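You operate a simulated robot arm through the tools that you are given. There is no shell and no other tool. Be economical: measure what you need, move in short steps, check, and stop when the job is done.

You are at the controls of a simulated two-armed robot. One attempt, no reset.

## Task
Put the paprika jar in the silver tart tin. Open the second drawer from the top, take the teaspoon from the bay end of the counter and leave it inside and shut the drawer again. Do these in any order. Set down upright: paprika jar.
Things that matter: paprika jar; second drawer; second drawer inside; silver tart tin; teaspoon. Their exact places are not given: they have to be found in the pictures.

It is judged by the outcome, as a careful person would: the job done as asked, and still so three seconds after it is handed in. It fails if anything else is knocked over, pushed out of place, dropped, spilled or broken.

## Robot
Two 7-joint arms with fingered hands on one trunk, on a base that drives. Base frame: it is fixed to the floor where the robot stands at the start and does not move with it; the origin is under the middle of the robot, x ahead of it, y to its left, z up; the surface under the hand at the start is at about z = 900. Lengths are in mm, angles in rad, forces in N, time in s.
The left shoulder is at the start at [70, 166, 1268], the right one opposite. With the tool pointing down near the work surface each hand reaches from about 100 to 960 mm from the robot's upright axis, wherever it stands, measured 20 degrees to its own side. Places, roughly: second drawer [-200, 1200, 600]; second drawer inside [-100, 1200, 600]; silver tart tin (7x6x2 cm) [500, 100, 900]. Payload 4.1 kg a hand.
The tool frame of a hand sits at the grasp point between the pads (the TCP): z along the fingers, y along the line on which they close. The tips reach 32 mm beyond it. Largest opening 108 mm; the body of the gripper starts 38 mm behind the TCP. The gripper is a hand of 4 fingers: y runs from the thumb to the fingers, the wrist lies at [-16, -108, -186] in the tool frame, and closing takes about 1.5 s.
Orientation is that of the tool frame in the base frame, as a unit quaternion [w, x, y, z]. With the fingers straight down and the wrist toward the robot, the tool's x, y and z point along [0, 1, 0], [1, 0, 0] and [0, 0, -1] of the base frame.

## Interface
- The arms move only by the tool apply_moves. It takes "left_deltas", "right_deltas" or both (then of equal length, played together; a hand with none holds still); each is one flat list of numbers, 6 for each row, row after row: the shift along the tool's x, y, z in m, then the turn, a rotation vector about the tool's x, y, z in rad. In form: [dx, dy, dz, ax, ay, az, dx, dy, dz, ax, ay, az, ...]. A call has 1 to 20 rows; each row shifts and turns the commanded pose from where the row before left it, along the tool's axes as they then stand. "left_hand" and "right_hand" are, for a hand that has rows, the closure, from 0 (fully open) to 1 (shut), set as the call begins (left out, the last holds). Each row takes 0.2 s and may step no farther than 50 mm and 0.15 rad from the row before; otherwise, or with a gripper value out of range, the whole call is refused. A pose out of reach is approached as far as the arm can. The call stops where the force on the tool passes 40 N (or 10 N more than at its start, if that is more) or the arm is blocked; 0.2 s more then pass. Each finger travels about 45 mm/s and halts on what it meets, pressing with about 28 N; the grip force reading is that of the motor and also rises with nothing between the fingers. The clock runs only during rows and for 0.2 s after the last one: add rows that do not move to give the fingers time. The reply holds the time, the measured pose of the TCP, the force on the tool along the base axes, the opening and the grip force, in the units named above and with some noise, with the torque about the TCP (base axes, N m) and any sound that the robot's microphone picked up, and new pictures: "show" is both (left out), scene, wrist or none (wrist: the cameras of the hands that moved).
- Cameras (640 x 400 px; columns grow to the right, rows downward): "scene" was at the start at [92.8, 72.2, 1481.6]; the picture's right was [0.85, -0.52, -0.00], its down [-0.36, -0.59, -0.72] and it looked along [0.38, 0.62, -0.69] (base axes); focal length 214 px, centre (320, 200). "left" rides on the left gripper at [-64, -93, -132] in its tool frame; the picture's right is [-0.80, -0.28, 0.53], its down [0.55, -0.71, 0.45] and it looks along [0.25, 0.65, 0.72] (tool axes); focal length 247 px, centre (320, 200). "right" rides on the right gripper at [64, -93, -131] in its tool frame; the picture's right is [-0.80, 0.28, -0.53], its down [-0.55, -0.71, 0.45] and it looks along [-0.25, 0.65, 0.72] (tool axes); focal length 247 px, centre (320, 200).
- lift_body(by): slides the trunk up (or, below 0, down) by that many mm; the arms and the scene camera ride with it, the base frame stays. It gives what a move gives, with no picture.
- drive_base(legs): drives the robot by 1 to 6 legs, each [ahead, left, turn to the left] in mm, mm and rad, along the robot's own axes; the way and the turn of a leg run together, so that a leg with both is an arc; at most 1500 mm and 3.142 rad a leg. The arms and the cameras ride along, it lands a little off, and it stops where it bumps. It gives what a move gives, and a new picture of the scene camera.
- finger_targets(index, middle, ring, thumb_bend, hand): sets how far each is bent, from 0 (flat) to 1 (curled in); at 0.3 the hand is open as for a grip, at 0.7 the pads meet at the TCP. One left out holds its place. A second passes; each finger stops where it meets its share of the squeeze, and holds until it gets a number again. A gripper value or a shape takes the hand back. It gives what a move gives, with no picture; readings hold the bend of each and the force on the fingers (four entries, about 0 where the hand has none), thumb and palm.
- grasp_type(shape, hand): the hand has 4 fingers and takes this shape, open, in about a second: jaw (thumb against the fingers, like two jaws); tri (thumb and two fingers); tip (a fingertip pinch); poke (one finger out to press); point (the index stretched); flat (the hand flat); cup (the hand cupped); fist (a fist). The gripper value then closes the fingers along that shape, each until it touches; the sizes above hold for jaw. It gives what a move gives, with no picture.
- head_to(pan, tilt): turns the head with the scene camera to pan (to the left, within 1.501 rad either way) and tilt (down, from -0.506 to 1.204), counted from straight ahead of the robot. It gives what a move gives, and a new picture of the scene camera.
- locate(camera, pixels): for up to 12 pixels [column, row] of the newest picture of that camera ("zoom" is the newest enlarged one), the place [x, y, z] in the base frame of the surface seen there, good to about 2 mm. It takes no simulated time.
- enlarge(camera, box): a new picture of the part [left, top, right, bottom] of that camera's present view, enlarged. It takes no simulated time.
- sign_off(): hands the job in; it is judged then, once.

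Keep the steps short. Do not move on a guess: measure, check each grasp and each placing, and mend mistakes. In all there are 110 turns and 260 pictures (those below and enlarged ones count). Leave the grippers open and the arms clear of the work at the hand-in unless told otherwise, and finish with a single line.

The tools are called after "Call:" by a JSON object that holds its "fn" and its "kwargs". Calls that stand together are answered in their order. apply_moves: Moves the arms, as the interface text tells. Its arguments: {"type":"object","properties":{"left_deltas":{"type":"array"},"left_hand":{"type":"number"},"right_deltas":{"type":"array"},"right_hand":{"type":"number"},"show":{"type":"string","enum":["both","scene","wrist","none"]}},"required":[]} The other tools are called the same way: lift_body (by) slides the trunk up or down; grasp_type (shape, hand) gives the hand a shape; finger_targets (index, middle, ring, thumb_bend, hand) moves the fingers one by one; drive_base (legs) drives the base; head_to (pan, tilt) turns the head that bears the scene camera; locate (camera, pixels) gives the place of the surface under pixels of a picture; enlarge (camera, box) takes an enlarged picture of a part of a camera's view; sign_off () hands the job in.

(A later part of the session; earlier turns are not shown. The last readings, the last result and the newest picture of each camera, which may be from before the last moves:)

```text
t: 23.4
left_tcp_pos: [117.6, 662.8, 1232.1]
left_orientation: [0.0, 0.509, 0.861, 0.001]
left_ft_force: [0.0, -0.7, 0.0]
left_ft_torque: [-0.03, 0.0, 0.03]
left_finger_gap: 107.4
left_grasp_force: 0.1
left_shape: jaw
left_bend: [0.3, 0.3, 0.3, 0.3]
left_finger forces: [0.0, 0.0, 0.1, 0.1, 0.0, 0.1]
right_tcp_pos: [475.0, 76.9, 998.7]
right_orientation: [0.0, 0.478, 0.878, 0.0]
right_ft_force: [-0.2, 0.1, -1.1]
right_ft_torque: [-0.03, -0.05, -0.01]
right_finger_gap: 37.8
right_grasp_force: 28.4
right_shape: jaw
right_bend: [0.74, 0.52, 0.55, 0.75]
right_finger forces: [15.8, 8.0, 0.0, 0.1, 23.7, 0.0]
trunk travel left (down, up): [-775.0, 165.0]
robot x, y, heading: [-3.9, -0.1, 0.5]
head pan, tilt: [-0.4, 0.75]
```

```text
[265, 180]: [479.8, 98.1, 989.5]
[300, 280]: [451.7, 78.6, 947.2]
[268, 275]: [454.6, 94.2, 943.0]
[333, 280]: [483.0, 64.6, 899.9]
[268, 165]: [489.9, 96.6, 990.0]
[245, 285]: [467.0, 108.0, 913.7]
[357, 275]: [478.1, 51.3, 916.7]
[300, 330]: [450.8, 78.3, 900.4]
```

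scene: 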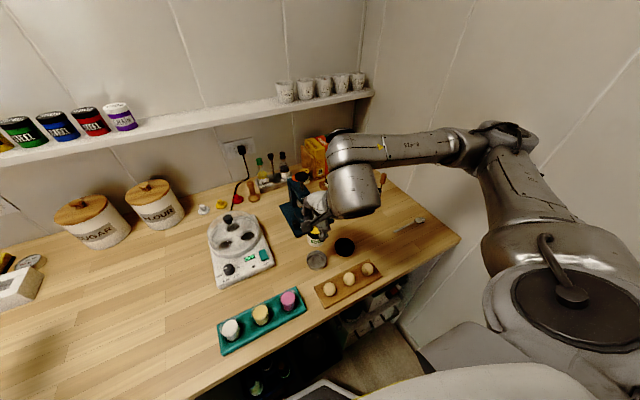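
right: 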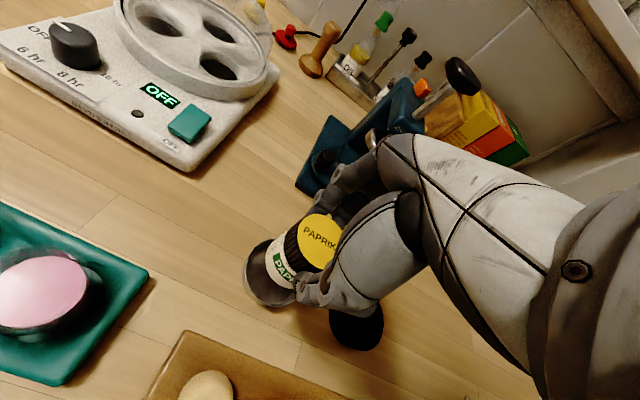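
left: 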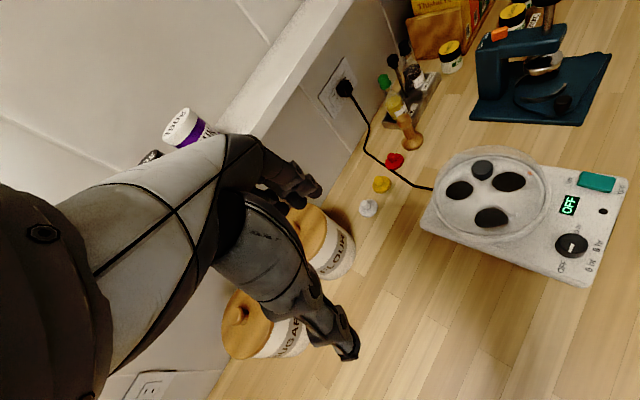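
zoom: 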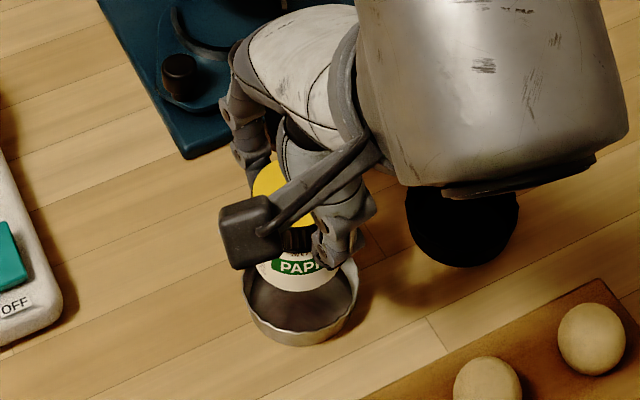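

Jar centre ≈ (476,79.5), tin (474,80). Small correction and lowering gently.

Call:
{"fn": "apply_moves", "kwargs": {"right_deltas": [0.001, -0.0017, 0.006, 0, 0, 0, 0, 0, 0.006, 0, 0, 0, 0, 0, 0.006, 0, 0, 0, 0, 0, 0.004, 0, 0, 0, 0, 0, 0.003, 0, 0, 0, 0, 0, 0, 0, 0, 0], "show": "wrist"}}

Call:
{"fn": "enlarge", "kwargs": {"camera": "scene", "box": [280, 220, 360, 280]}}

```text
t: 24.8
left_tcp_pos: [116.8, 663.3, 1232.2]
left_orientation: [0.0, 0.509, 0.861, -0.001]
left_ft_force: [0.1, 0.3, 0.5]
left_ft_torque: [0.02, -0.03, 0.0]
left_finger_gap: 107.4
left_grasp_force: 0.1
left_shape: jaw
left_bend: [0.3, 0.3, 0.3, 0.3]
left_finger forces: [0.0, 0.0, 0.0, 0.0, 0.0, 0.0]
right_tcp_pos: [473.6, 77.4, 973.1]
right_orientation: [-0.001, 0.479, 0.878, -0.001]
right_ft_force: [1.6, 0.2, -0.5]
right_ft_torque: [0.01, 0.0, -0.02]
right_finger_gap: 37.5
right_grasp_force: 27.9
right_shape: jaw
right_bend: [0.74, 0.52, 0.55, 0.75]
right_finger forces: [15.8, 7.8, 0.1, 0.1, 23.7, 0.0]
trunk travel left (down, up): [-775.0, 165.0]
robot x, y, heading: [-2.6, 0.0, 0.503]
head pan, tilt: [-0.4, 0.75]
```

right: 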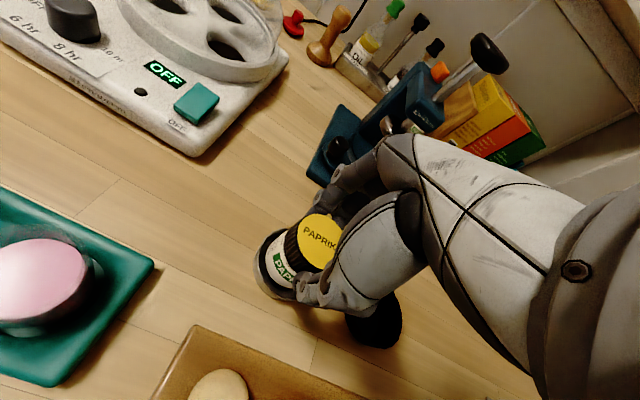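

```text
6.67 times, centred on (320, 250) of scene
```

zoom: 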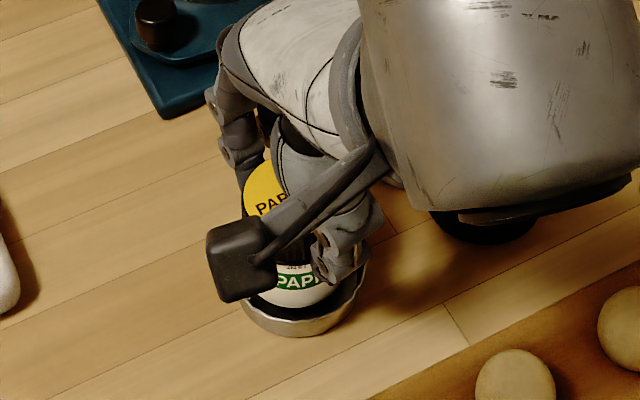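

Call:
{"fn": "apply_moves", "kwargs": {"right_deltas": [0, 0, 0.002, 0, 0, 0, 0, 0, 0.002, 0, 0, 0, 0, 0, 0.001, 0, 0, 0, 0, 0, 0, 0, 0, 0], "show": "none"}}

```text
t: 25.8
left_tcp_pos: [117.9, 663.7, 1232.4]
left_orientation: [0.001, 0.51, 0.86, 0.0]
left_ft_force: [0.0, -0.3, 0.3]
left_ft_torque: [-0.04, -0.02, 0.02]
left_finger_gap: 107.5
left_grasp_force: 0.1
left_shape: jaw
left_bend: [0.3, 0.3, 0.3, 0.3]
left_finger forces: [0.0, 0.1, 0.0, 0.0, 0.0, 0.1]
right_tcp_pos: [472.6, 77.4, 968.7]
right_orientation: [0.0, 0.479, 0.878, -0.001]
right_ft_force: [0.6, -0.3, 0.3]
right_ft_torque: [-0.02, 0.03, -0.02]
right_finger_gap: 37.8
right_grasp_force: 28.4
right_shape: jaw
right_bend: [0.74, 0.52, 0.55, 0.75]
right_finger forces: [15.7, 7.9, 0.0, 0.1, 23.6, 0.0]
trunk travel left (down, up): [-775.0, 165.0]
robot x, y, heading: [-2.7, 0.3, 0.502]
head pan, tilt: [-0.4, 0.75]
```

Call:
{"fn": "apply_moves", "kwargs": {"right_deltas": [0, 0, 0.0015, 0, 0, 0, 0, 0, 0.0015, 0, 0, 0, 0, 0, 0, 0, 0, 0], "show": "wrist"}}

Call:
{"fn": "enlarge", "kwargs": {"camera": "right", "box": [230, 190, 350, 320]}}

```text
t: 26.6
left_tcp_pos: [116.2, 663.1, 1232.0]
left_orientation: [0.0, 0.509, 0.861, 0.001]
left_ft_force: [-0.3, 0.2, -0.5]
left_ft_torque: [0.01, 0.01, 0.04]
left_finger_gap: 107.6
left_grasp_force: 0.1
left_shape: jaw
left_bend: [0.3, 0.3, 0.3, 0.3]
left_finger forces: [0.0, 0.0, 0.1, 0.0, 0.0, 0.0]
right_tcp_pos: [473.5, 76.9, 965.9]
right_orientation: [0.0, 0.479, 0.878, 0.0]
right_ft_force: [-0.2, 0.2, 3.6]
right_ft_torque: [0.05, -0.06, -0.01]
right_finger_gap: 37.4
right_grasp_force: 28.3
right_shape: jaw
right_bend: [0.74, 0.52, 0.55, 0.75]
right_finger forces: [16.1, 8.0, 0.0, 0.1, 24.0, 0.0]
trunk travel left (down, up): [-775.0, 165.0]
robot x, y, heading: [2.8, -1.2, 0.5]
head pan, tilt: [-0.4, 0.75]
```

right: 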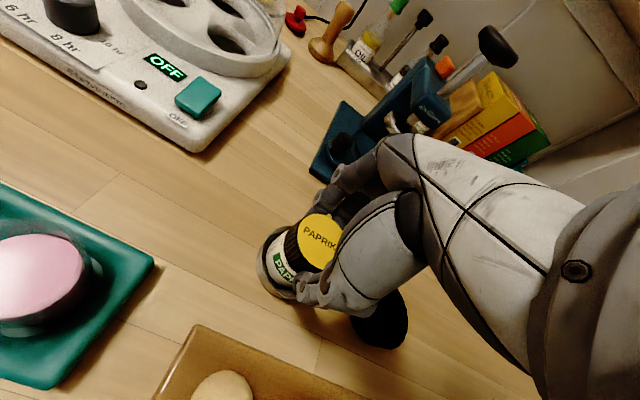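

```text
3.08 times, centred on (290, 255) of right
```

zoom: 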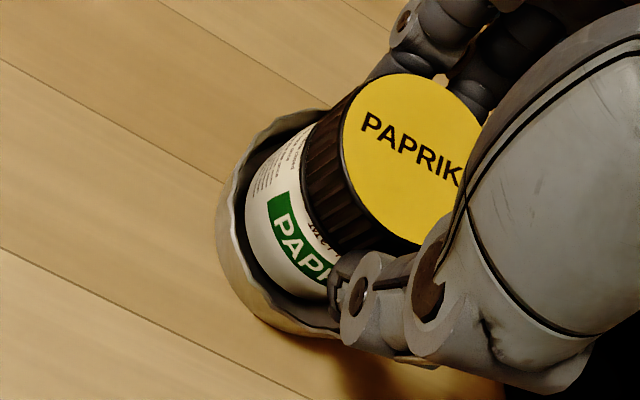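

Contact (3.6 N) with the jar inside the rim. Releasing slowly in place.

Call:
{"fn": "apply_moves", "kwargs": {"right_deltas": [0, 0, 0, 0, 0, 0, 0, 0, 0, 0, 0, 0, 0, 0, 0, 0, 0, 0, 0, 0, 0, 0, 0, 0, 0, 0, 0, 0, 0, 0, 0, 0, 0, 0, 0, 0], "right_hand": 0.15, "show": "wrist"}}

Call:
{"fn": "enlarge", "kwargs": {"camera": "scene", "box": [280, 220, 360, 280]}}

```text
t: 28.0
left_tcp_pos: [116.8, 662.5, 1232.9]
left_orientation: [0.001, 0.509, 0.861, 0.0]
left_ft_force: [-0.4, -0.9, 0.4]
left_ft_torque: [-0.01, 0.0, 0.01]
left_finger_gap: 107.9
left_grasp_force: 0.0
left_shape: jaw
left_bend: [0.3, 0.3, 0.3, 0.3]
left_finger forces: [0.0, 0.0, 0.0, 0.0, 0.1, 0.0]
right_tcp_pos: [473.7, 76.9, 965.9]
right_orientation: [0.0, 0.479, 0.878, -0.001]
right_ft_force: [-0.1, 0.6, 1.0]
right_ft_torque: [-0.04, -0.01, 0.02]
right_finger_gap: 91.9
right_grasp_force: 0.1
right_shape: jaw
right_bend: [0.26, 0.33, 0.31, 0.49]
right_finger forces: [0.1, 0.0, 0.1, 0.0, 0.1, 0.0]
trunk travel left (down, up): [-775.0, 165.0]
robot x, y, heading: [2.5, 4.0, 0.503]
head pan, tilt: [-0.4, 0.75]
```

right: 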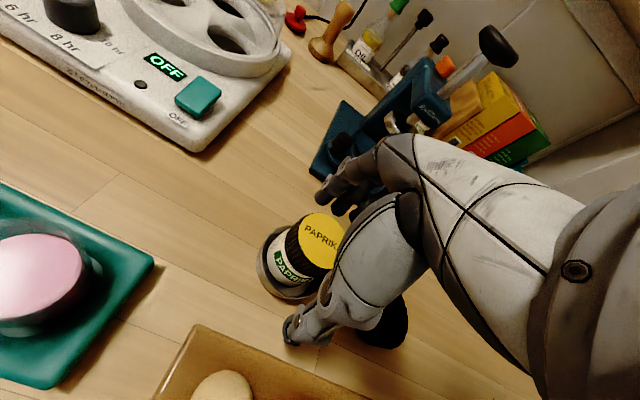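

```text
6.67 times, centred on (320, 250) of scene
```

zoom: 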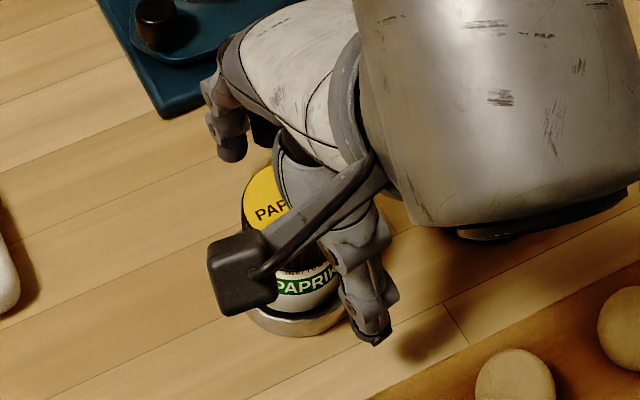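

Call:
{"fn": "apply_moves", "kwargs": {"right_deltas": [0, 0, -0.02, 0, 0, 0, 0, 0, -0.03, 0, 0, 0, 0, 0, -0.04, 0, 0, 0, 0, 0, -0.05, 0, 0, 0, -0.0417, -0.00275, 0, 0, 0, 0, -0.0417, -0.00275, 0, 0, 0, 0, -0.0417, -0.00275, 0, 0, 0, 0, -0.0417, -0.00275, 0, 0, 0, 0, -0.0417, -0.00275, 0, 0, 0, 0, -0.0417, -0.00275, 0, 0, 0, 0, -0.0417, -0.00275, 0, 0, 0, 0, -0.0417, -0.00275, 0, 0, 0, 0, 0, 0, 0, 0, 0, 0]}}

Call:
{"fn": "enlarge", "kwargs": {"camera": "scene", "box": [280, 210, 480, 290]}}

```text
t: 30.8
left_tcp_pos: [116.6, 663.6, 1231.3]
left_orientation: [0.0, 0.509, 0.861, 0.0]
left_ft_force: [-0.2, 0.3, 0.4]
left_ft_torque: [0.0, 0.0, 0.0]
left_finger_gap: 107.7
left_grasp_force: 0.0
left_shape: jaw
left_bend: [0.3, 0.3, 0.3, 0.3]
left_finger forces: [0.0, 0.0, 0.1, 0.0, 0.1, 0.1]
right_tcp_pos: [635.2, -213.1, 1111.1]
right_orientation: [0.004, 0.485, 0.875, 0.001]
right_ft_force: [-0.3, 0.3, 0.6]
right_ft_torque: [-0.03, -0.01, 0.02]
right_finger_gap: 91.7
right_grasp_force: 0.1
right_shape: jaw
right_bend: [0.26, 0.33, 0.31, 0.49]
right_finger forces: [0.0, 0.0, 0.0, 0.0, 0.1, 0.1]
right hand out of reach, approached as far as the arm can: row 12
trunk travel left (down, up): [-775.0, 165.0]
robot x, y, heading: [-1.4, -1.8, 0.504]
head pan, tilt: [-0.4, 0.75]
```

scene: 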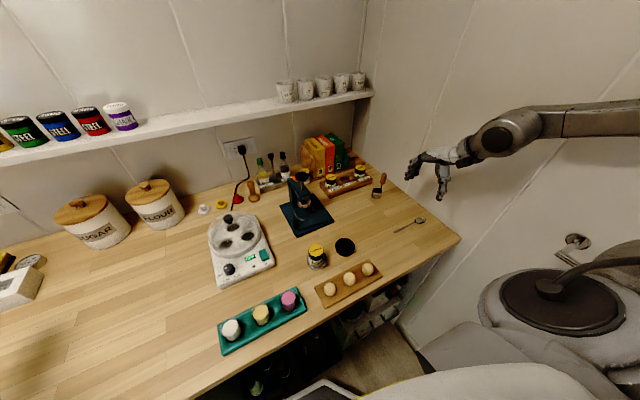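
right: 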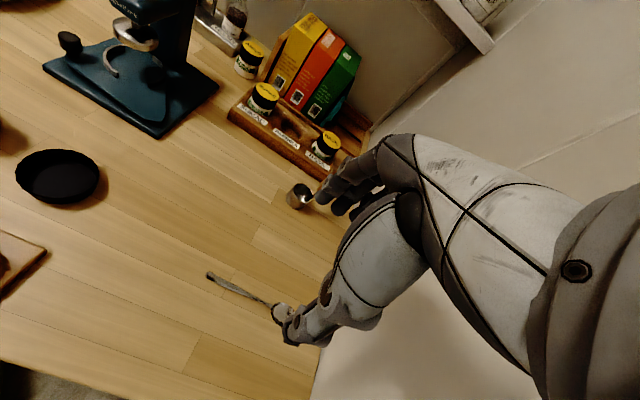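

```text
3.20 times, centred on (380, 250) of scene
```

zoom: 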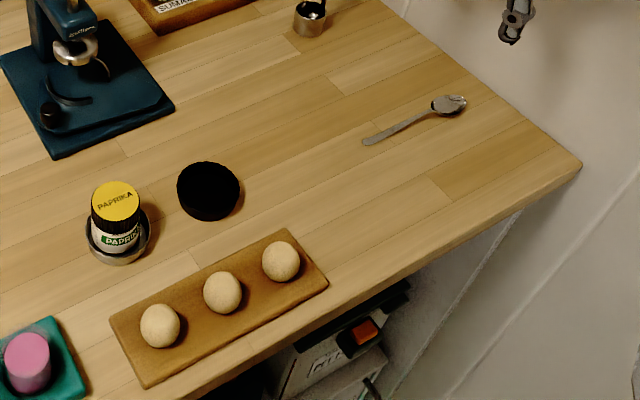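

Paprika stands in the tin. Now measure the spoon from the wrist camera.

Call:
{"fn": "enlarge", "kwargs": {"camera": "right", "box": [190, 250, 310, 340]}}

Call:
{"fn": "locate", "kwargs": {"camera": "right", "pixels": [[209, 274], [220, 281], [230, 287], [240, 291], [250, 295], [260, 300], [268, 305], [282, 313]]}}

```text
4.44 times, centred on (250, 295) of right
```

zoom: 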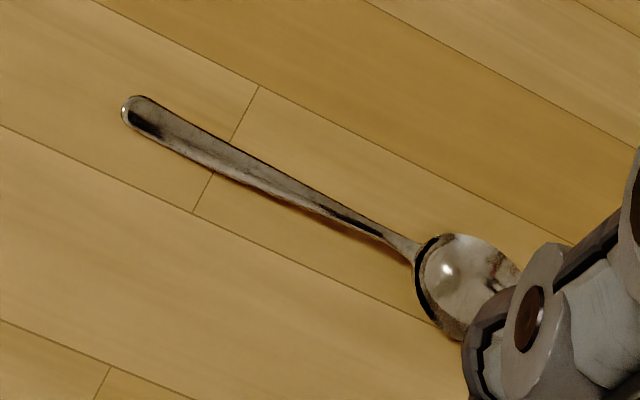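

```text
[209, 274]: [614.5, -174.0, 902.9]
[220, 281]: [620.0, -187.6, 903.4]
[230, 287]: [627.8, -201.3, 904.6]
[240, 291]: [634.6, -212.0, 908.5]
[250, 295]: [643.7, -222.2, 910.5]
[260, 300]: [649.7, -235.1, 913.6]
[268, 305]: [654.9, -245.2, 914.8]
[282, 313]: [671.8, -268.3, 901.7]
```

Handle runs (614,-174)→(655,-245), arching to z≈914 near the neck. I'll test the fingertip pinch shape up here to see where the tips meet.

Call:
{"fn": "grasp_type", "kwargs": {"hand": "right", "shape": "tip"}}

Call:
{"fn": "apply_moves", "kwargs": {"right_deltas": [0, 0, 0.01, 0, 0, 0, 0, 0, 0, 0, 0, 0, 0, 0, 0, 0, 0, 0, 0, 0, 0, 0, 0, 0, 0, 0, 0, 0, 0, 0, 0, 0, 0, 0, 0, 0, 0, 0, 0, 0, 0, 0, 0, 0, 0, 0, 0, 0], "right_hand": 1.0, "show": "wrist"}}

Call:
{"fn": "enlarge", "kwargs": {"camera": "right", "box": [220, 160, 420, 340]}}

Call:
{"fn": "enlarge", "kwargs": {"camera": "scene", "box": [370, 110, 510, 220]}}

```text
t: 31.7
left_tcp_pos: [116.3, 663.1, 1232.4]
left_orientation: [0.0, 0.51, 0.86, 0.001]
left_ft_force: [-0.5, 0.2, 0.3]
left_ft_torque: [0.02, 0.03, 0.01]
left_finger_gap: 107.6
left_grasp_force: 0.0
left_shape: jaw
left_bend: [0.3, 0.3, 0.3, 0.3]
left_finger forces: [0.0, 0.0, 0.0, 0.0, 0.1, 0.0]
right_tcp_pos: [633.9, -216.0, 1108.4]
right_orientation: [0.002, 0.484, 0.875, 0.001]
right_ft_force: [0.3, -0.1, 0.0]
right_ft_torque: [0.01, 0.04, -0.01]
right_finger_gap: 107.7
right_grasp_force: 0.1
right_shape: tip
right_bend: [0.3, 0.98, 0.99, 0.3]
right_finger forces: [0.0, 0.1, 0.1, 0.1, 0.1, 0.1]
trunk travel left (down, up): [-775.0, 165.0]
robot x, y, heading: [2.1, -1.9, 0.502]
head pan, tilt: [-0.4, 0.75]
```

```text
t: 33.5
left_tcp_pos: [117.7, 663.8, 1232.9]
left_orientation: [0.0, 0.509, 0.861, 0.0]
left_ft_force: [0.5, 0.7, 0.2]
left_ft_torque: [-0.02, 0.01, -0.03]
left_finger_gap: 107.9
left_grasp_force: 0.0
left_shape: jaw
left_bend: [0.3, 0.3, 0.3, 0.3]
left_finger forces: [0.0, 0.0, 0.0, 0.0, 0.0, 0.0]
right_tcp_pos: [633.3, -214.9, 1098.9]
right_orientation: [0.0, 0.479, 0.878, 0.0]
right_ft_force: [0.9, 0.7, 0.6]
right_ft_torque: [0.03, -0.02, 0.02]
right_finger_gap: 0.2
right_grasp_force: 28.5
right_shape: tip
right_bend: [0.3, 1.0, 1.0, 0.49]
right_finger forces: [0.0, 0.0, 0.0, 0.1, 0.0, 0.0]
trunk travel left (down, up): [-775.0, 165.0]
robot x, y, heading: [-0.6, -1.1, 0.501]
head pan, tilt: [-0.4, 0.75]
```

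right: 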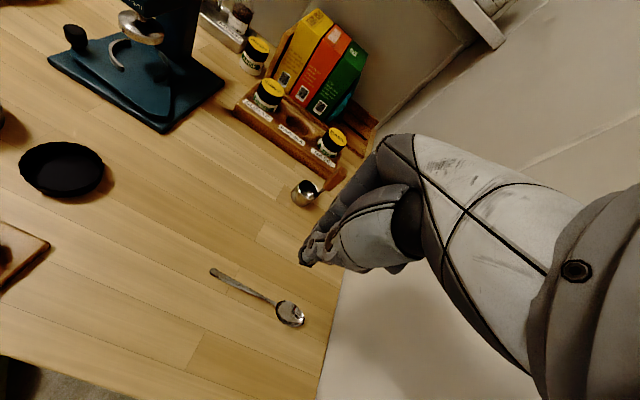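

```text
2.22 times, centred on (320, 250) of right
```

zoom: 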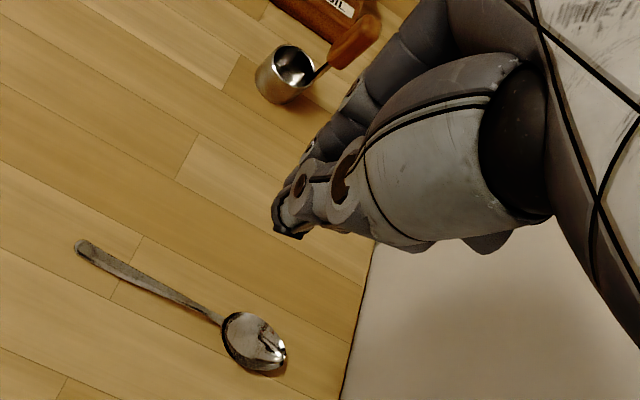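

```text
3.64 times, centred on (440, 165) of scene
```

zoom: 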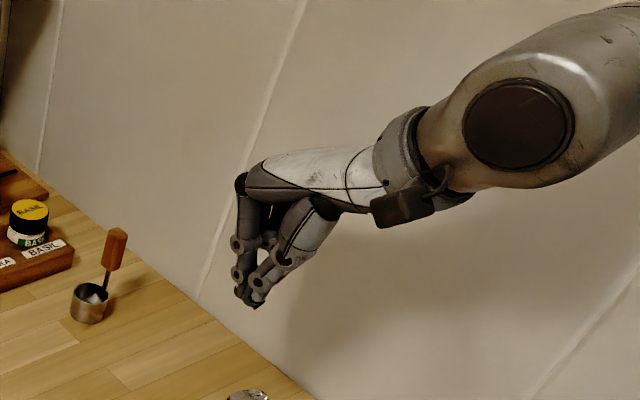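

Call:
{"fn": "locate", "kwargs": {"camera": "zoom", "pixels": [[240, 294], [246, 298], [255, 303], [262, 290]]}}

Call:
{"fn": "locate", "kwargs": {"camera": "right", "pixels": [[302, 258], [307, 262], [305, 250], [311, 243], [316, 258]]}}

```text
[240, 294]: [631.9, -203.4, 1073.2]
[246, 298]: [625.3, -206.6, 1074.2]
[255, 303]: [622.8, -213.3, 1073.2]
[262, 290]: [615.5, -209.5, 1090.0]
```

```text
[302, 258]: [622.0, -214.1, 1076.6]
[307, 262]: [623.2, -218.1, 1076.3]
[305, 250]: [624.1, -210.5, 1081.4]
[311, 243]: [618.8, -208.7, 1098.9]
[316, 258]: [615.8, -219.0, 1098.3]
```

Tips meet about 28–30 mm below the TCP. Opening half and moving down over the handle, to 50 mm above first.

Call:
{"fn": "apply_moves", "kwargs": {"right_deltas": [-0.0085, 0.0021, 0.02, 0, 0, 0, -0.0085, 0.0021, 0.02, 0, 0, 0, 0, 0, 0.025, 0, 0, 0, 0, 0, 0.025, 0, 0, 0, 0, 0, 0.02, 0, 0, 0, 0, 0, 0, 0, 0, 0], "right_hand": 0.5}}

Call:
{"fn": "enlarge", "kwargs": {"camera": "right", "box": [220, 180, 400, 340]}}

Call:
{"fn": "enlarge", "kwargs": {"camera": "scene", "box": [370, 160, 490, 250]}}

```text
t: 34.9
left_tcp_pos: [111.2, 666.9, 1230.8]
left_orientation: [0.003, 0.509, 0.861, 0.001]
left_ft_force: [-0.6, 0.3, -1.3]
left_ft_torque: [0.03, 0.02, -0.01]
left_finger_gap: 107.6
left_grasp_force: 0.1
left_shape: jaw
left_bend: [0.3, 0.3, 0.3, 0.3]
left_finger forces: [0.1, 0.1, 0.1, 0.0, 0.1, 0.1]
right_tcp_pos: [640.7, -224.0, 993.2]
right_orientation: [0.002, 0.479, 0.878, 0.0]
right_ft_force: [0.0, -0.4, -0.2]
right_ft_torque: [0.01, -0.02, 0.0]
right_finger_gap: 53.9
right_grasp_force: 0.0
right_shape: tip
right_bend: [0.34, 0.98, 0.99, 0.71]
right_finger forces: [0.1, 0.1, 0.0, 0.0, 0.0, 0.1]
trunk travel left (down, up): [-775.0, 165.0]
robot x, y, heading: [1.7, -1.2, 0.505]
head pan, tilt: [-0.4, 0.75]
```

scene: 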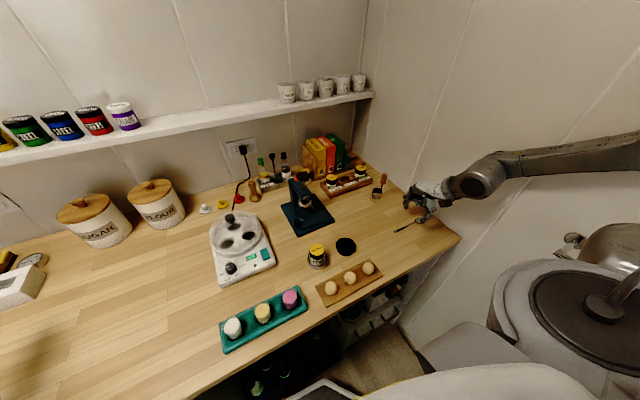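
right: 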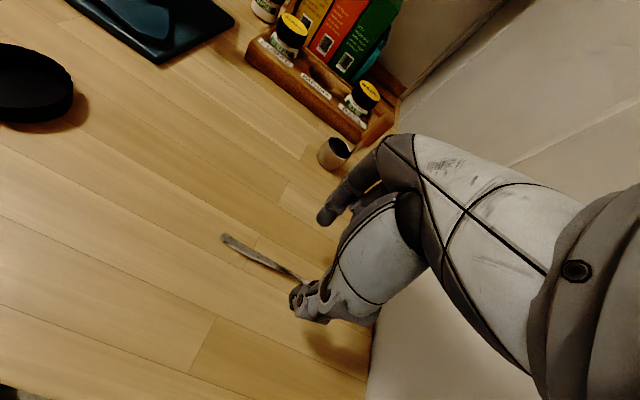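

```text
2.50 times, centred on (310, 260) of right
```

zoom: 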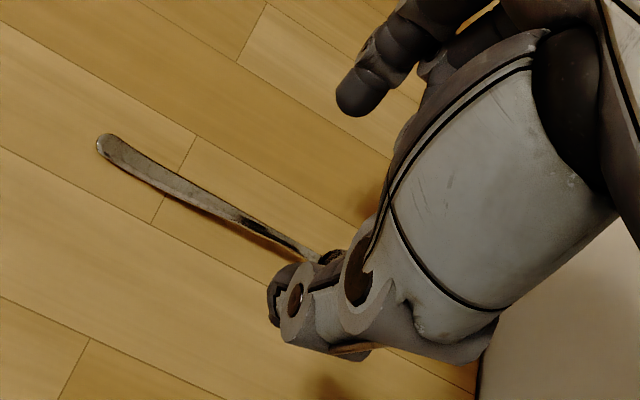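

```text
4.44 times, centred on (430, 205) of scene
```

zoom: 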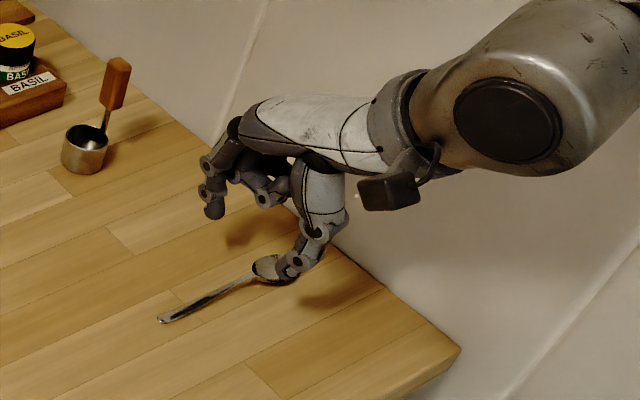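

Call:
{"fn": "locate", "kwargs": {"camera": "zoom", "pixels": [[214, 212], [282, 270], [295, 262], [255, 275], [235, 283]]}}

Call:
{"fn": "locate", "kwargs": {"camera": "right", "pixels": [[323, 219], [295, 290], [296, 300], [270, 264], [290, 276]]}}

Call:
{"fn": "enlarge", "kwargs": {"camera": "scene", "box": [400, 100, 640, 330]}}

```text
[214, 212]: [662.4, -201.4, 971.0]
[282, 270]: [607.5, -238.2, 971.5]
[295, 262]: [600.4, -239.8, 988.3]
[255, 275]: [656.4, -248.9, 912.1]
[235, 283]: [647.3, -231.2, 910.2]
```

```text
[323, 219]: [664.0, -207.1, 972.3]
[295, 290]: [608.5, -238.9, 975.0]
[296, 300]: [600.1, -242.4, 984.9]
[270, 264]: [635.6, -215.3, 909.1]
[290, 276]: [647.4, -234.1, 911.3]
```

```text
1.74 times, centred on (520, 215) of scene
```

zoom: 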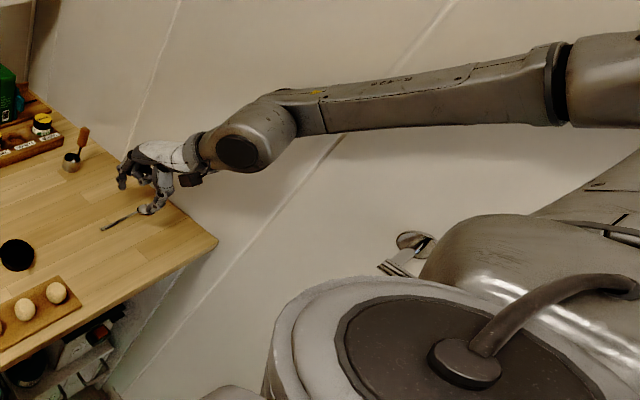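

The left TCP shifted 5 mm and the base tilted slightly: the right elbow is evidently pressing the side wall. I raise the hand and drive the base left along the counter by 120 mm to free it.

Call:
{"fn": "apply_moves", "kwargs": {"right_deltas": [0, 0, -0.03, 0, 0, 0, 0, 0, -0.04, 0, 0, 0, 0, 0, -0.04, 0, 0, 0, 0, -0.05, 0, 0, 0, 0], "show": "none"}}

Call:
{"fn": "drive_base", "kwargs": {"legs": [[0, 120, 0]]}}

```text
t: 35.9
left_tcp_pos: [117.2, 662.9, 1233.4]
left_orientation: [0.0, 0.509, 0.861, 0.0]
left_ft_force: [-0.5, 0.6, 0.3]
left_ft_torque: [0.0, -0.01, 0.01]
left_finger_gap: 107.7
left_grasp_force: 0.1
left_shape: jaw
left_bend: [0.3, 0.3, 0.3, 0.3]
left_finger forces: [0.1, 0.0, 0.0, 0.1, 0.0, 0.1]
right_tcp_pos: [605.7, -235.0, 1081.1]
right_orientation: [0.001, 0.481, 0.877, -0.001]
right_ft_force: [-0.6, -0.5, -0.4]
right_ft_torque: [0.02, -0.02, 0.02]
right_finger_gap: 53.7
right_grasp_force: 0.0
right_shape: tip
right_bend: [0.34, 0.98, 0.99, 0.71]
right_finger forces: [0.0, 0.0, 0.0, 0.0, 0.0, 0.0]
right hand out of reach, approached as far as the arm can: row 3, 4
trunk travel left (down, up): [-775.0, 165.0]
robot x, y, heading: [1.7, -2.3, 0.504]
head pan, tilt: [-0.4, 0.75]
```

```text
t: 37.2
left_tcp_pos: [59.1, 766.7, 1233.4]
left_orientation: [-0.001, 0.51, 0.86, 0.0]
left_ft_force: [0.0, 0.5, 0.3]
left_ft_torque: [-0.01, 0.02, 0.0]
left_finger_gap: 107.7
left_grasp_force: 0.1
left_shape: jaw
left_bend: [0.3, 0.3, 0.3, 0.3]
left_finger forces: [0.0, 0.1, 0.0, 0.0, 0.0, 0.1]
right_tcp_pos: [549.4, -129.9, 1079.5]
right_orientation: [0.001, 0.48, 0.878, -0.001]
right_ft_force: [-0.2, -0.4, 0.4]
right_ft_torque: [-0.01, 0.0, 0.03]
right_finger_gap: 53.9
right_grasp_force: 0.1
right_shape: tip
right_bend: [0.34, 0.98, 0.99, 0.71]
right_finger forces: [0.0, 0.0, 0.0, 0.1, 0.0, 0.0]
trunk travel left (down, up): [-775.0, 165.0]
robot x, y, heading: [-57.7, 106.1, 0.504]
head pan, tilt: [-0.4, 0.75]
```

scene: 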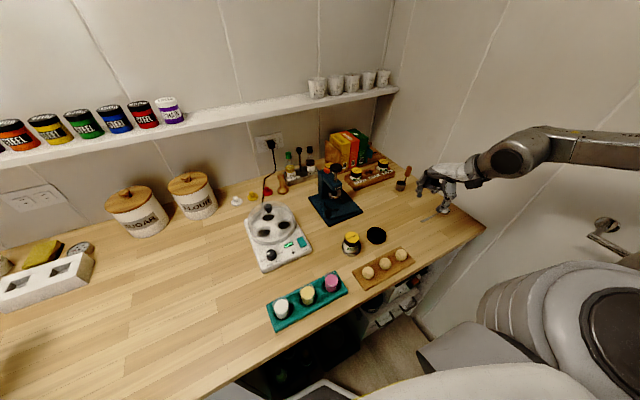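

Call:
{"fn": "apply_moves", "kwargs": {"right_deltas": [-0.044, 0.01, 0.0, 0, 0, 0, -0.044, 0.01, 0.0, 0, 0, 0, -0.043, 0.009, 0.02, 0, 0, 0, 0, 0, 0.035, 0, 0, 0, 0, 0, 0.035, 0, 0, 0, 0, 0, 0, 0, 0, 0]}}

Call:
{"fn": "enlarge", "kwargs": {"camera": "scene", "box": [400, 100, 640, 330]}}

```text
t: 38.6
left_tcp_pos: [58.9, 767.7, 1232.5]
left_orientation: [0.0, 0.509, 0.861, 0.0]
left_ft_force: [-0.7, 0.9, 0.0]
left_ft_torque: [0.0, 0.01, 0.0]
left_finger_gap: 107.8
left_grasp_force: 0.1
left_shape: jaw
left_bend: [0.3, 0.3, 0.3, 0.3]
left_finger forces: [0.0, 0.0, 0.0, 0.1, 0.0, 0.1]
right_tcp_pos: [570.7, -128.2, 983.8]
right_orientation: [0.001, 0.48, 0.877, 0.0]
right_ft_force: [-0.2, 0.0, 1.2]
right_ft_torque: [0.03, 0.02, 0.0]
right_finger_gap: 54.0
right_grasp_force: 0.0
right_shape: tip
right_bend: [0.34, 0.98, 0.99, 0.71]
right_finger forces: [0.0, 0.1, 0.0, 0.0, 0.0, 0.0]
right hand out of reach, approached as far as the arm can: row 1, 2, 3
trunk travel left (down, up): [-775.0, 165.0]
robot x, y, heading: [-56.0, 107.4, 0.502]
head pan, tilt: [-0.4, 0.75]
```

scene: 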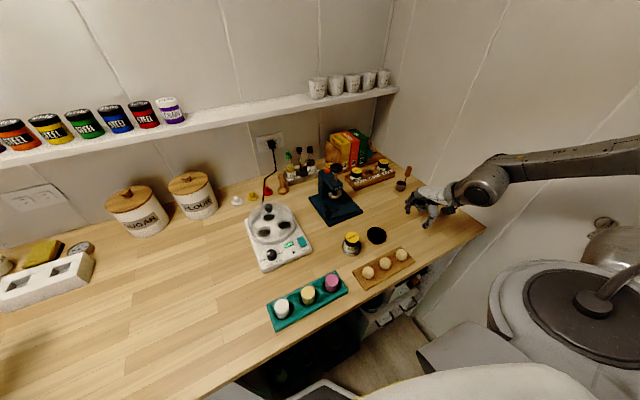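
right: 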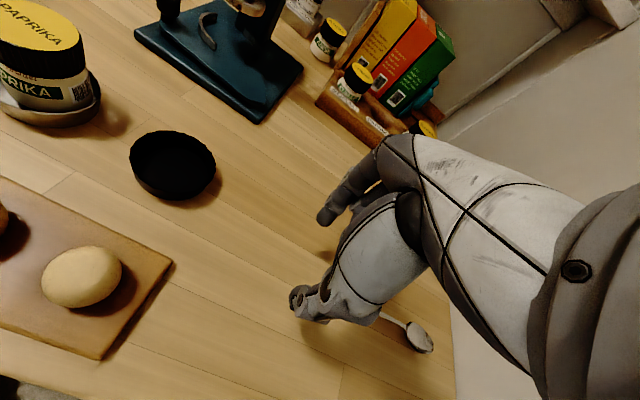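

```text
1.74 times, centred on (520, 215) of scene
```

zoom: 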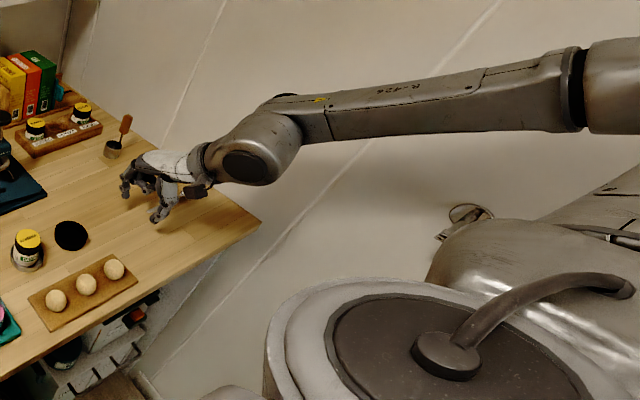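

Still out of reach sideways at this heading. I raise the hand and turn the base right by 0.25 rad.

Call:
{"fn": "apply_moves", "kwargs": {"right_deltas": [0, -0.01, -0.04, 0, 0, 0, 0, -0.01, -0.04, 0, 0, 0], "show": "none"}}

Call:
{"fn": "drive_base", "kwargs": {"legs": [[0, 0, -0.25]]}}

```text
t: 39.2
left_tcp_pos: [56.2, 765.5, 1235.0]
left_orientation: [0.001, 0.509, 0.861, 0.003]
left_ft_force: [0.4, 0.0, 0.7]
left_ft_torque: [0.07, -0.06, 0.0]
left_finger_gap: 107.6
left_grasp_force: 0.1
left_shape: jaw
left_bend: [0.3, 0.3, 0.3, 0.3]
left_finger forces: [0.1, 0.0, 0.0, 0.0, 0.0, 0.0]
right_tcp_pos: [549.9, -138.6, 1061.2]
right_orientation: [0.001, 0.484, 0.875, -0.002]
right_ft_force: [-0.2, 0.1, 0.2]
right_ft_torque: [0.01, 0.0, -0.04]
right_finger_gap: 54.2
right_grasp_force: 0.0
right_shape: tip
right_bend: [0.33, 0.98, 0.99, 0.71]
right_finger forces: [0.0, 0.0, 0.1, 0.0, 0.0, 0.1]
right hand out of reach, approached as far as the arm can: row 2
trunk travel left (down, up): [-775.0, 165.0]
robot x, y, heading: [-55.7, 104.6, 0.505]
head pan, tilt: [-0.4, 0.75]
```

```text
t: 40.4
left_tcp_pos: [220.6, 717.7, 1232.6]
left_orientation: [-0.001, 0.613, 0.79, 0.0]
left_ft_force: [0.9, -0.3, 0.0]
left_ft_torque: [-0.02, 0.0, -0.04]
left_finger_gap: 107.7
left_grasp_force: 0.1
left_shape: jaw
left_bend: [0.3, 0.3, 0.3, 0.3]
left_finger forces: [0.0, 0.0, 0.1, 0.0, 0.0, 0.0]
right_tcp_pos: [474.4, -279.7, 1061.3]
right_orientation: [0.003, 0.589, 0.808, -0.002]
right_ft_force: [-0.2, 0.5, -0.4]
right_ft_torque: [0.02, 0.01, 0.02]
right_finger_gap: 54.2
right_grasp_force: 0.1
right_shape: tip
right_bend: [0.33, 0.98, 0.99, 0.71]
right_finger forces: [0.0, 0.0, 0.0, 0.1, 0.1, 0.0]
trunk travel left (down, up): [-775.0, 165.0]
robot x, y, heading: [-56.0, 100.2, 0.253]
head pan, tilt: [-0.4, 0.75]
```

scene: 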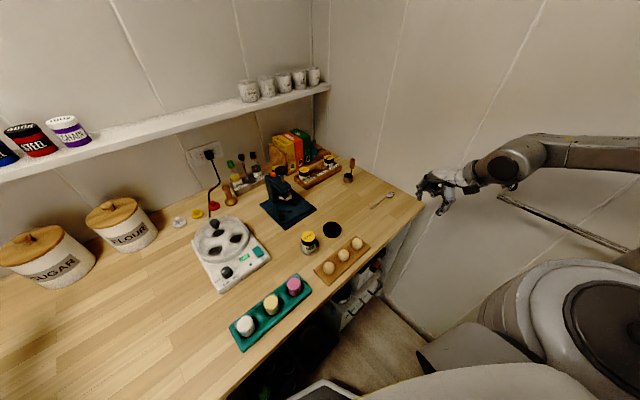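

Call:
{"fn": "apply_moves", "kwargs": {"right_deltas": [0, 0.045, 0, 0, 0, 0, 0, 0.045, 0, 0, 0, 0, -0.003, 0.045, 0, 0, 0, 0, 0, 0.045, 0, 0, 0, 0, 0, 0, 0, 0, 0, -0.1, 0, 0, 0, 0, 0, -0.1, 0, 0, 0, 0, 0, 0]}}

```text
t: 42.0
left_tcp_pos: [221.4, 717.6, 1231.2]
left_orientation: [0.0, 0.612, 0.791, 0.0]
left_ft_force: [-0.4, 0.2, 0.5]
left_ft_torque: [0.04, 0.02, -0.02]
left_finger_gap: 107.5
left_grasp_force: 0.0
left_shape: jaw
left_bend: [0.3, 0.3, 0.3, 0.3]
left_finger forces: [0.0, 0.0, 0.0, 0.1, 0.0, 0.0]
right_tcp_pos: [646.9, -227.5, 1062.8]
right_orientation: [0.003, 0.589, 0.808, -0.003]
right_ft_force: [-0.3, 0.1, -0.3]
right_ft_torque: [-0.01, 0.02, 0.0]
right_finger_gap: 53.8
right_grasp_force: 0.1
right_shape: tip
right_bend: [0.34, 0.98, 0.99, 0.71]
right_finger forces: [0.0, 0.0, 0.0, 0.0, 0.1, 0.1]
right hand out of reach, approached as far as the arm can: row 5, 6
trunk travel left (down, up): [-775.0, 165.0]
robot x, y, heading: [-54.5, 103.3, 0.247]
head pan, tilt: [-0.4, 0.75]
```

scene: 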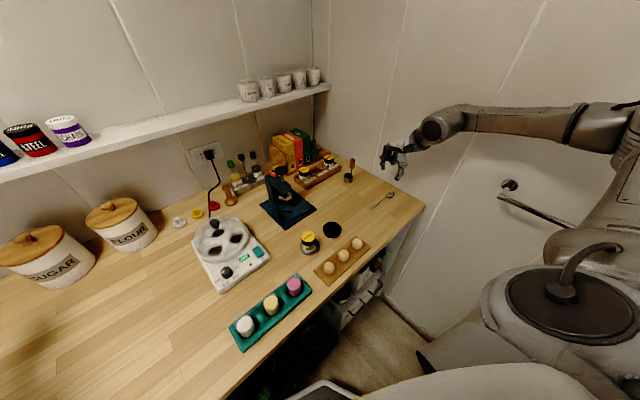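
right: 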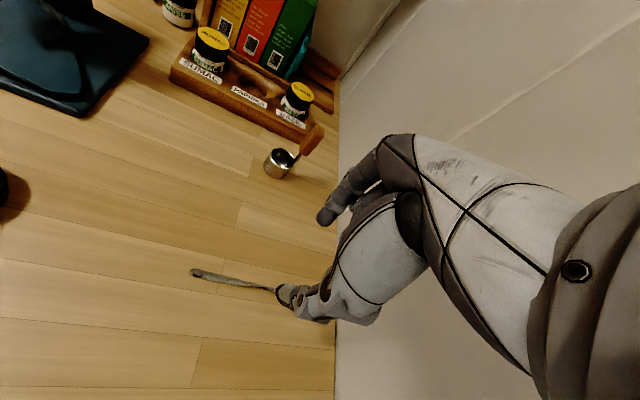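

Call:
{"fn": "apply_moves", "kwargs": {"right_deltas": [0, 0, 0.03, 0, 0, 0, 0, 0, 0.03, 0, 0, 0, 0, 0, 0.025, 0, 0, 0, 0, 0, 0, 0, 0, 0]}}

Call:
{"fn": "enlarge", "kwargs": {"camera": "scene", "box": [340, 130, 460, 220]}}

Call:
{"fn": "enlarge", "kwargs": {"camera": "right", "box": [220, 180, 400, 340]}}

```text
t: 43.0
left_tcp_pos: [221.9, 718.6, 1232.2]
left_orientation: [0.0, 0.613, 0.79, 0.0]
left_ft_force: [-0.4, -0.1, 0.5]
left_ft_torque: [0.0, -0.04, 0.01]
left_finger_gap: 107.6
left_grasp_force: 0.2
left_shape: jaw
left_bend: [0.3, 0.3, 0.3, 0.3]
left_finger forces: [0.0, 0.0, 0.0, 0.0, 0.0, 0.0]
right_tcp_pos: [646.8, -228.5, 977.0]
right_orientation: [0.003, 0.589, 0.808, -0.002]
right_ft_force: [-0.3, -0.3, 0.2]
right_ft_torque: [-0.02, -0.01, 0.0]
right_finger_gap: 54.1
right_grasp_force: 0.0
right_shape: tip
right_bend: [0.34, 0.98, 0.99, 0.71]
right_finger forces: [0.0, 0.0, 0.0, 0.1, 0.0, 0.1]
trunk travel left (down, up): [-775.0, 165.0]
robot x, y, heading: [-56.2, 106.4, 0.254]
head pan, tilt: [-0.4, 0.75]
```

scene: 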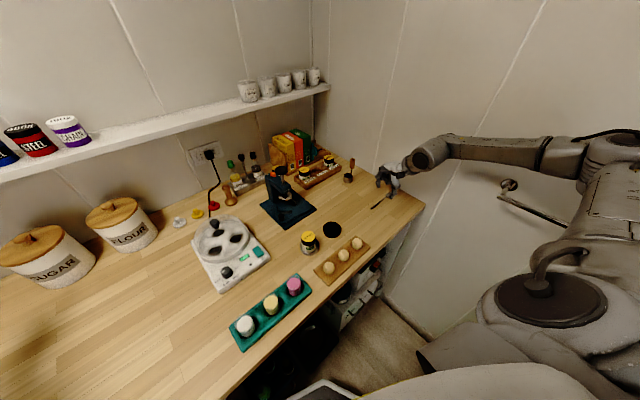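
right: 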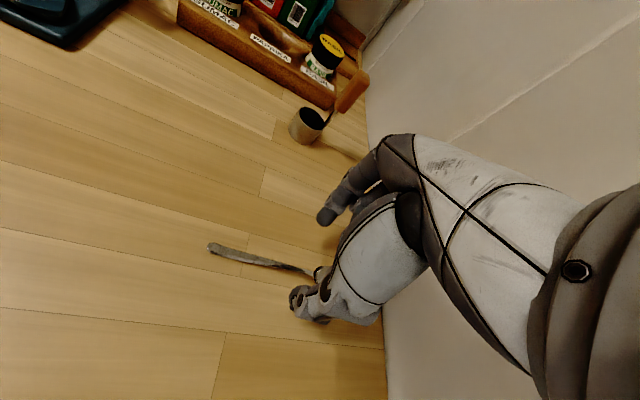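

```text
4.44 times, centred on (400, 175) of scene
```

zoom: 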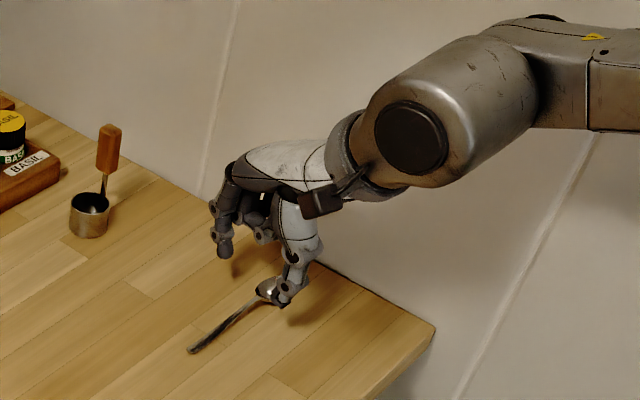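

```text
2.50 times, centred on (310, 260) of right
```

zoom: 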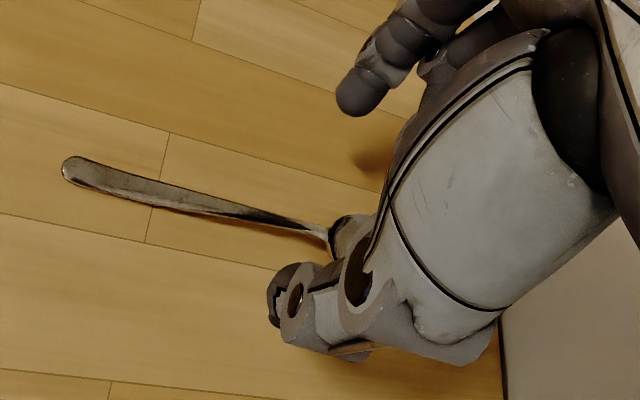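

Handle passes right beneath the TCP at pixel (290,266). Lowering to TCP z≈935 (tips ~4 mm above the counter).

Call:
{"fn": "apply_moves", "kwargs": {"right_deltas": [0, 0, 0.015, 0, 0, 0, 0, 0, 0.015, 0, 0, 0, 0, 0, 0.007, 0, 0, 0, 0, 0, 0.003, 0, 0, 0, 0, 0, 0.001, 0, 0, 0, 0, 0, 0, 0, 0, 0], "show": "wrist"}}

Call:
{"fn": "enlarge", "kwargs": {"camera": "scene", "box": [350, 150, 430, 220]}}

```text
t: 44.4
left_tcp_pos: [220.5, 717.5, 1231.6]
left_orientation: [0.0, 0.613, 0.79, 0.0]
left_ft_force: [-0.4, -0.6, 1.0]
left_ft_torque: [0.01, 0.03, 0.01]
left_finger_gap: 107.8
left_grasp_force: 0.1
left_shape: jaw
left_bend: [0.3, 0.3, 0.3, 0.3]
left_finger forces: [0.0, 0.1, 0.0, 0.1, 0.0, 0.1]
right_tcp_pos: [646.6, -228.4, 936.0]
right_orientation: [0.002, 0.589, 0.808, -0.003]
right_ft_force: [-0.3, -0.2, -0.5]
right_ft_torque: [-0.03, -0.01, 0.02]
right_finger_gap: 54.1
right_grasp_force: 0.0
right_shape: tip
right_bend: [0.34, 0.98, 0.99, 0.71]
right_finger forces: [0.0, 0.1, 0.1, 0.0, 0.0, 0.0]
trunk travel left (down, up): [-775.0, 165.0]
robot x, y, heading: [-54.2, 104.9, 0.252]
head pan, tilt: [-0.4, 0.75]
```

right: 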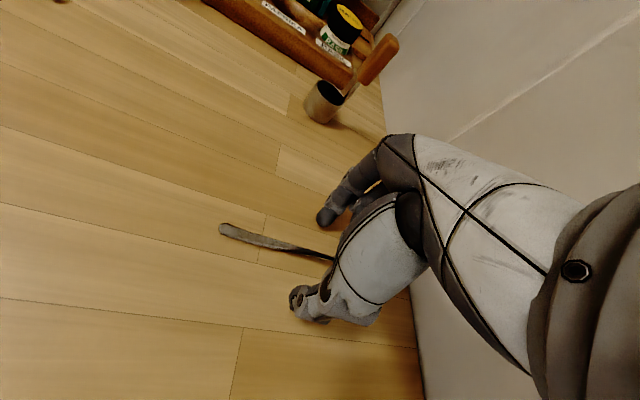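

```text
5.71 times, centred on (390, 185) of scene
```

zoom: 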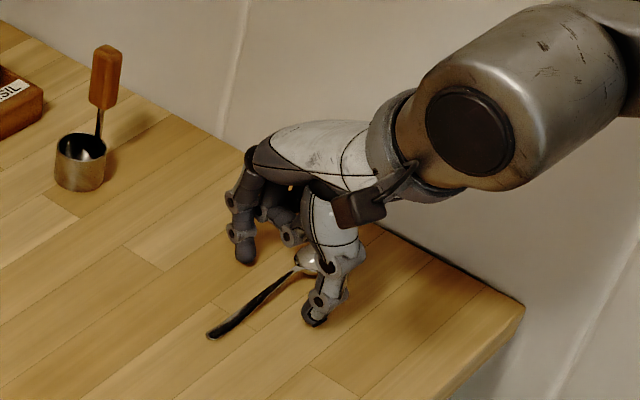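

Call:
{"fn": "apply_moves", "kwargs": {"right_deltas": [0, 0, 0.002, 0, 0, 0, 0, 0, 0, 0, 0, 0, 0, 0, 0, 0, 0, 0, 0, 0, 0, 0, 0, 0, 0, 0, 0, 0, 0, 0, 0, 0, 0, 0, 0, 0, 0, 0, 0, 0, 0, 0], "right_hand": 1.0, "show": "wrist"}}

Call:
{"fn": "enlarge", "kwargs": {"camera": "scene", "box": [350, 150, 430, 220]}}

Call:
{"fn": "enlarge", "kwargs": {"camera": "right", "box": [200, 180, 380, 320]}}

```text
t: 46.0
left_tcp_pos: [221.2, 718.6, 1232.3]
left_orientation: [0.0, 0.612, 0.791, 0.001]
left_ft_force: [-0.4, 0.1, 0.5]
left_ft_torque: [-0.02, 0.0, 0.0]
left_finger_gap: 107.9
left_grasp_force: 0.1
left_shape: jaw
left_bend: [0.3, 0.3, 0.3, 0.3]
left_finger forces: [0.0, 0.1, 0.1, 0.0, 0.1, 0.0]
right_tcp_pos: [646.5, -228.3, 933.6]
right_orientation: [0.003, 0.59, 0.807, -0.002]
right_ft_force: [-0.7, 0.4, -0.7]
right_ft_torque: [-0.03, -0.03, 0.0]
right_finger_gap: 1.5
right_grasp_force: 28.0
right_shape: tip
right_bend: [0.64, 1.0, 1.0, 0.71]
right_finger forces: [25.0, 0.1, 0.0, 0.1, 24.8, 0.0]
trunk travel left (down, up): [-775.0, 165.0]
robot x, y, heading: [-54.8, 104.1, 0.247]
head pan, tilt: [-0.4, 0.75]
```

right: 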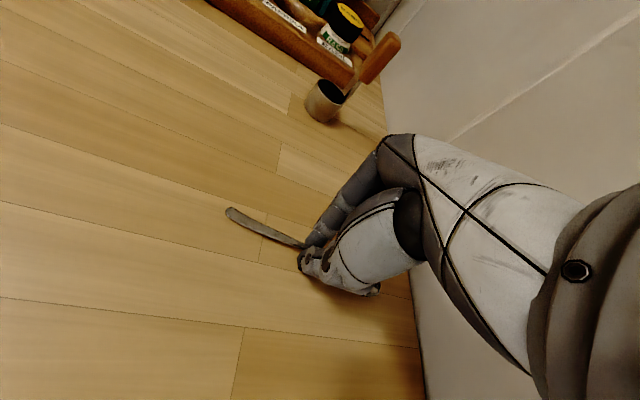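

```text
5.71 times, centred on (390, 185) of scene
```

zoom: 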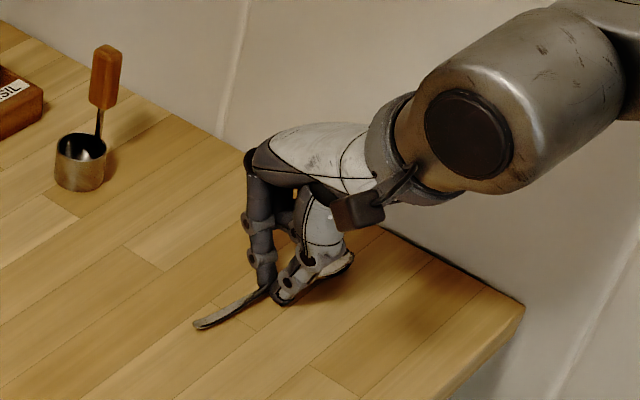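

```text
2.86 times, centred on (290, 250) of right
```

zoom: 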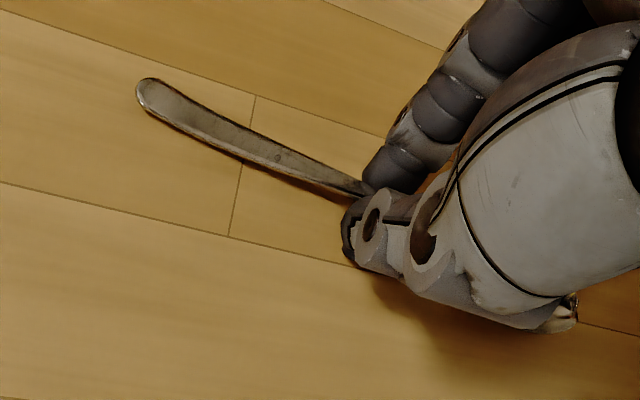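

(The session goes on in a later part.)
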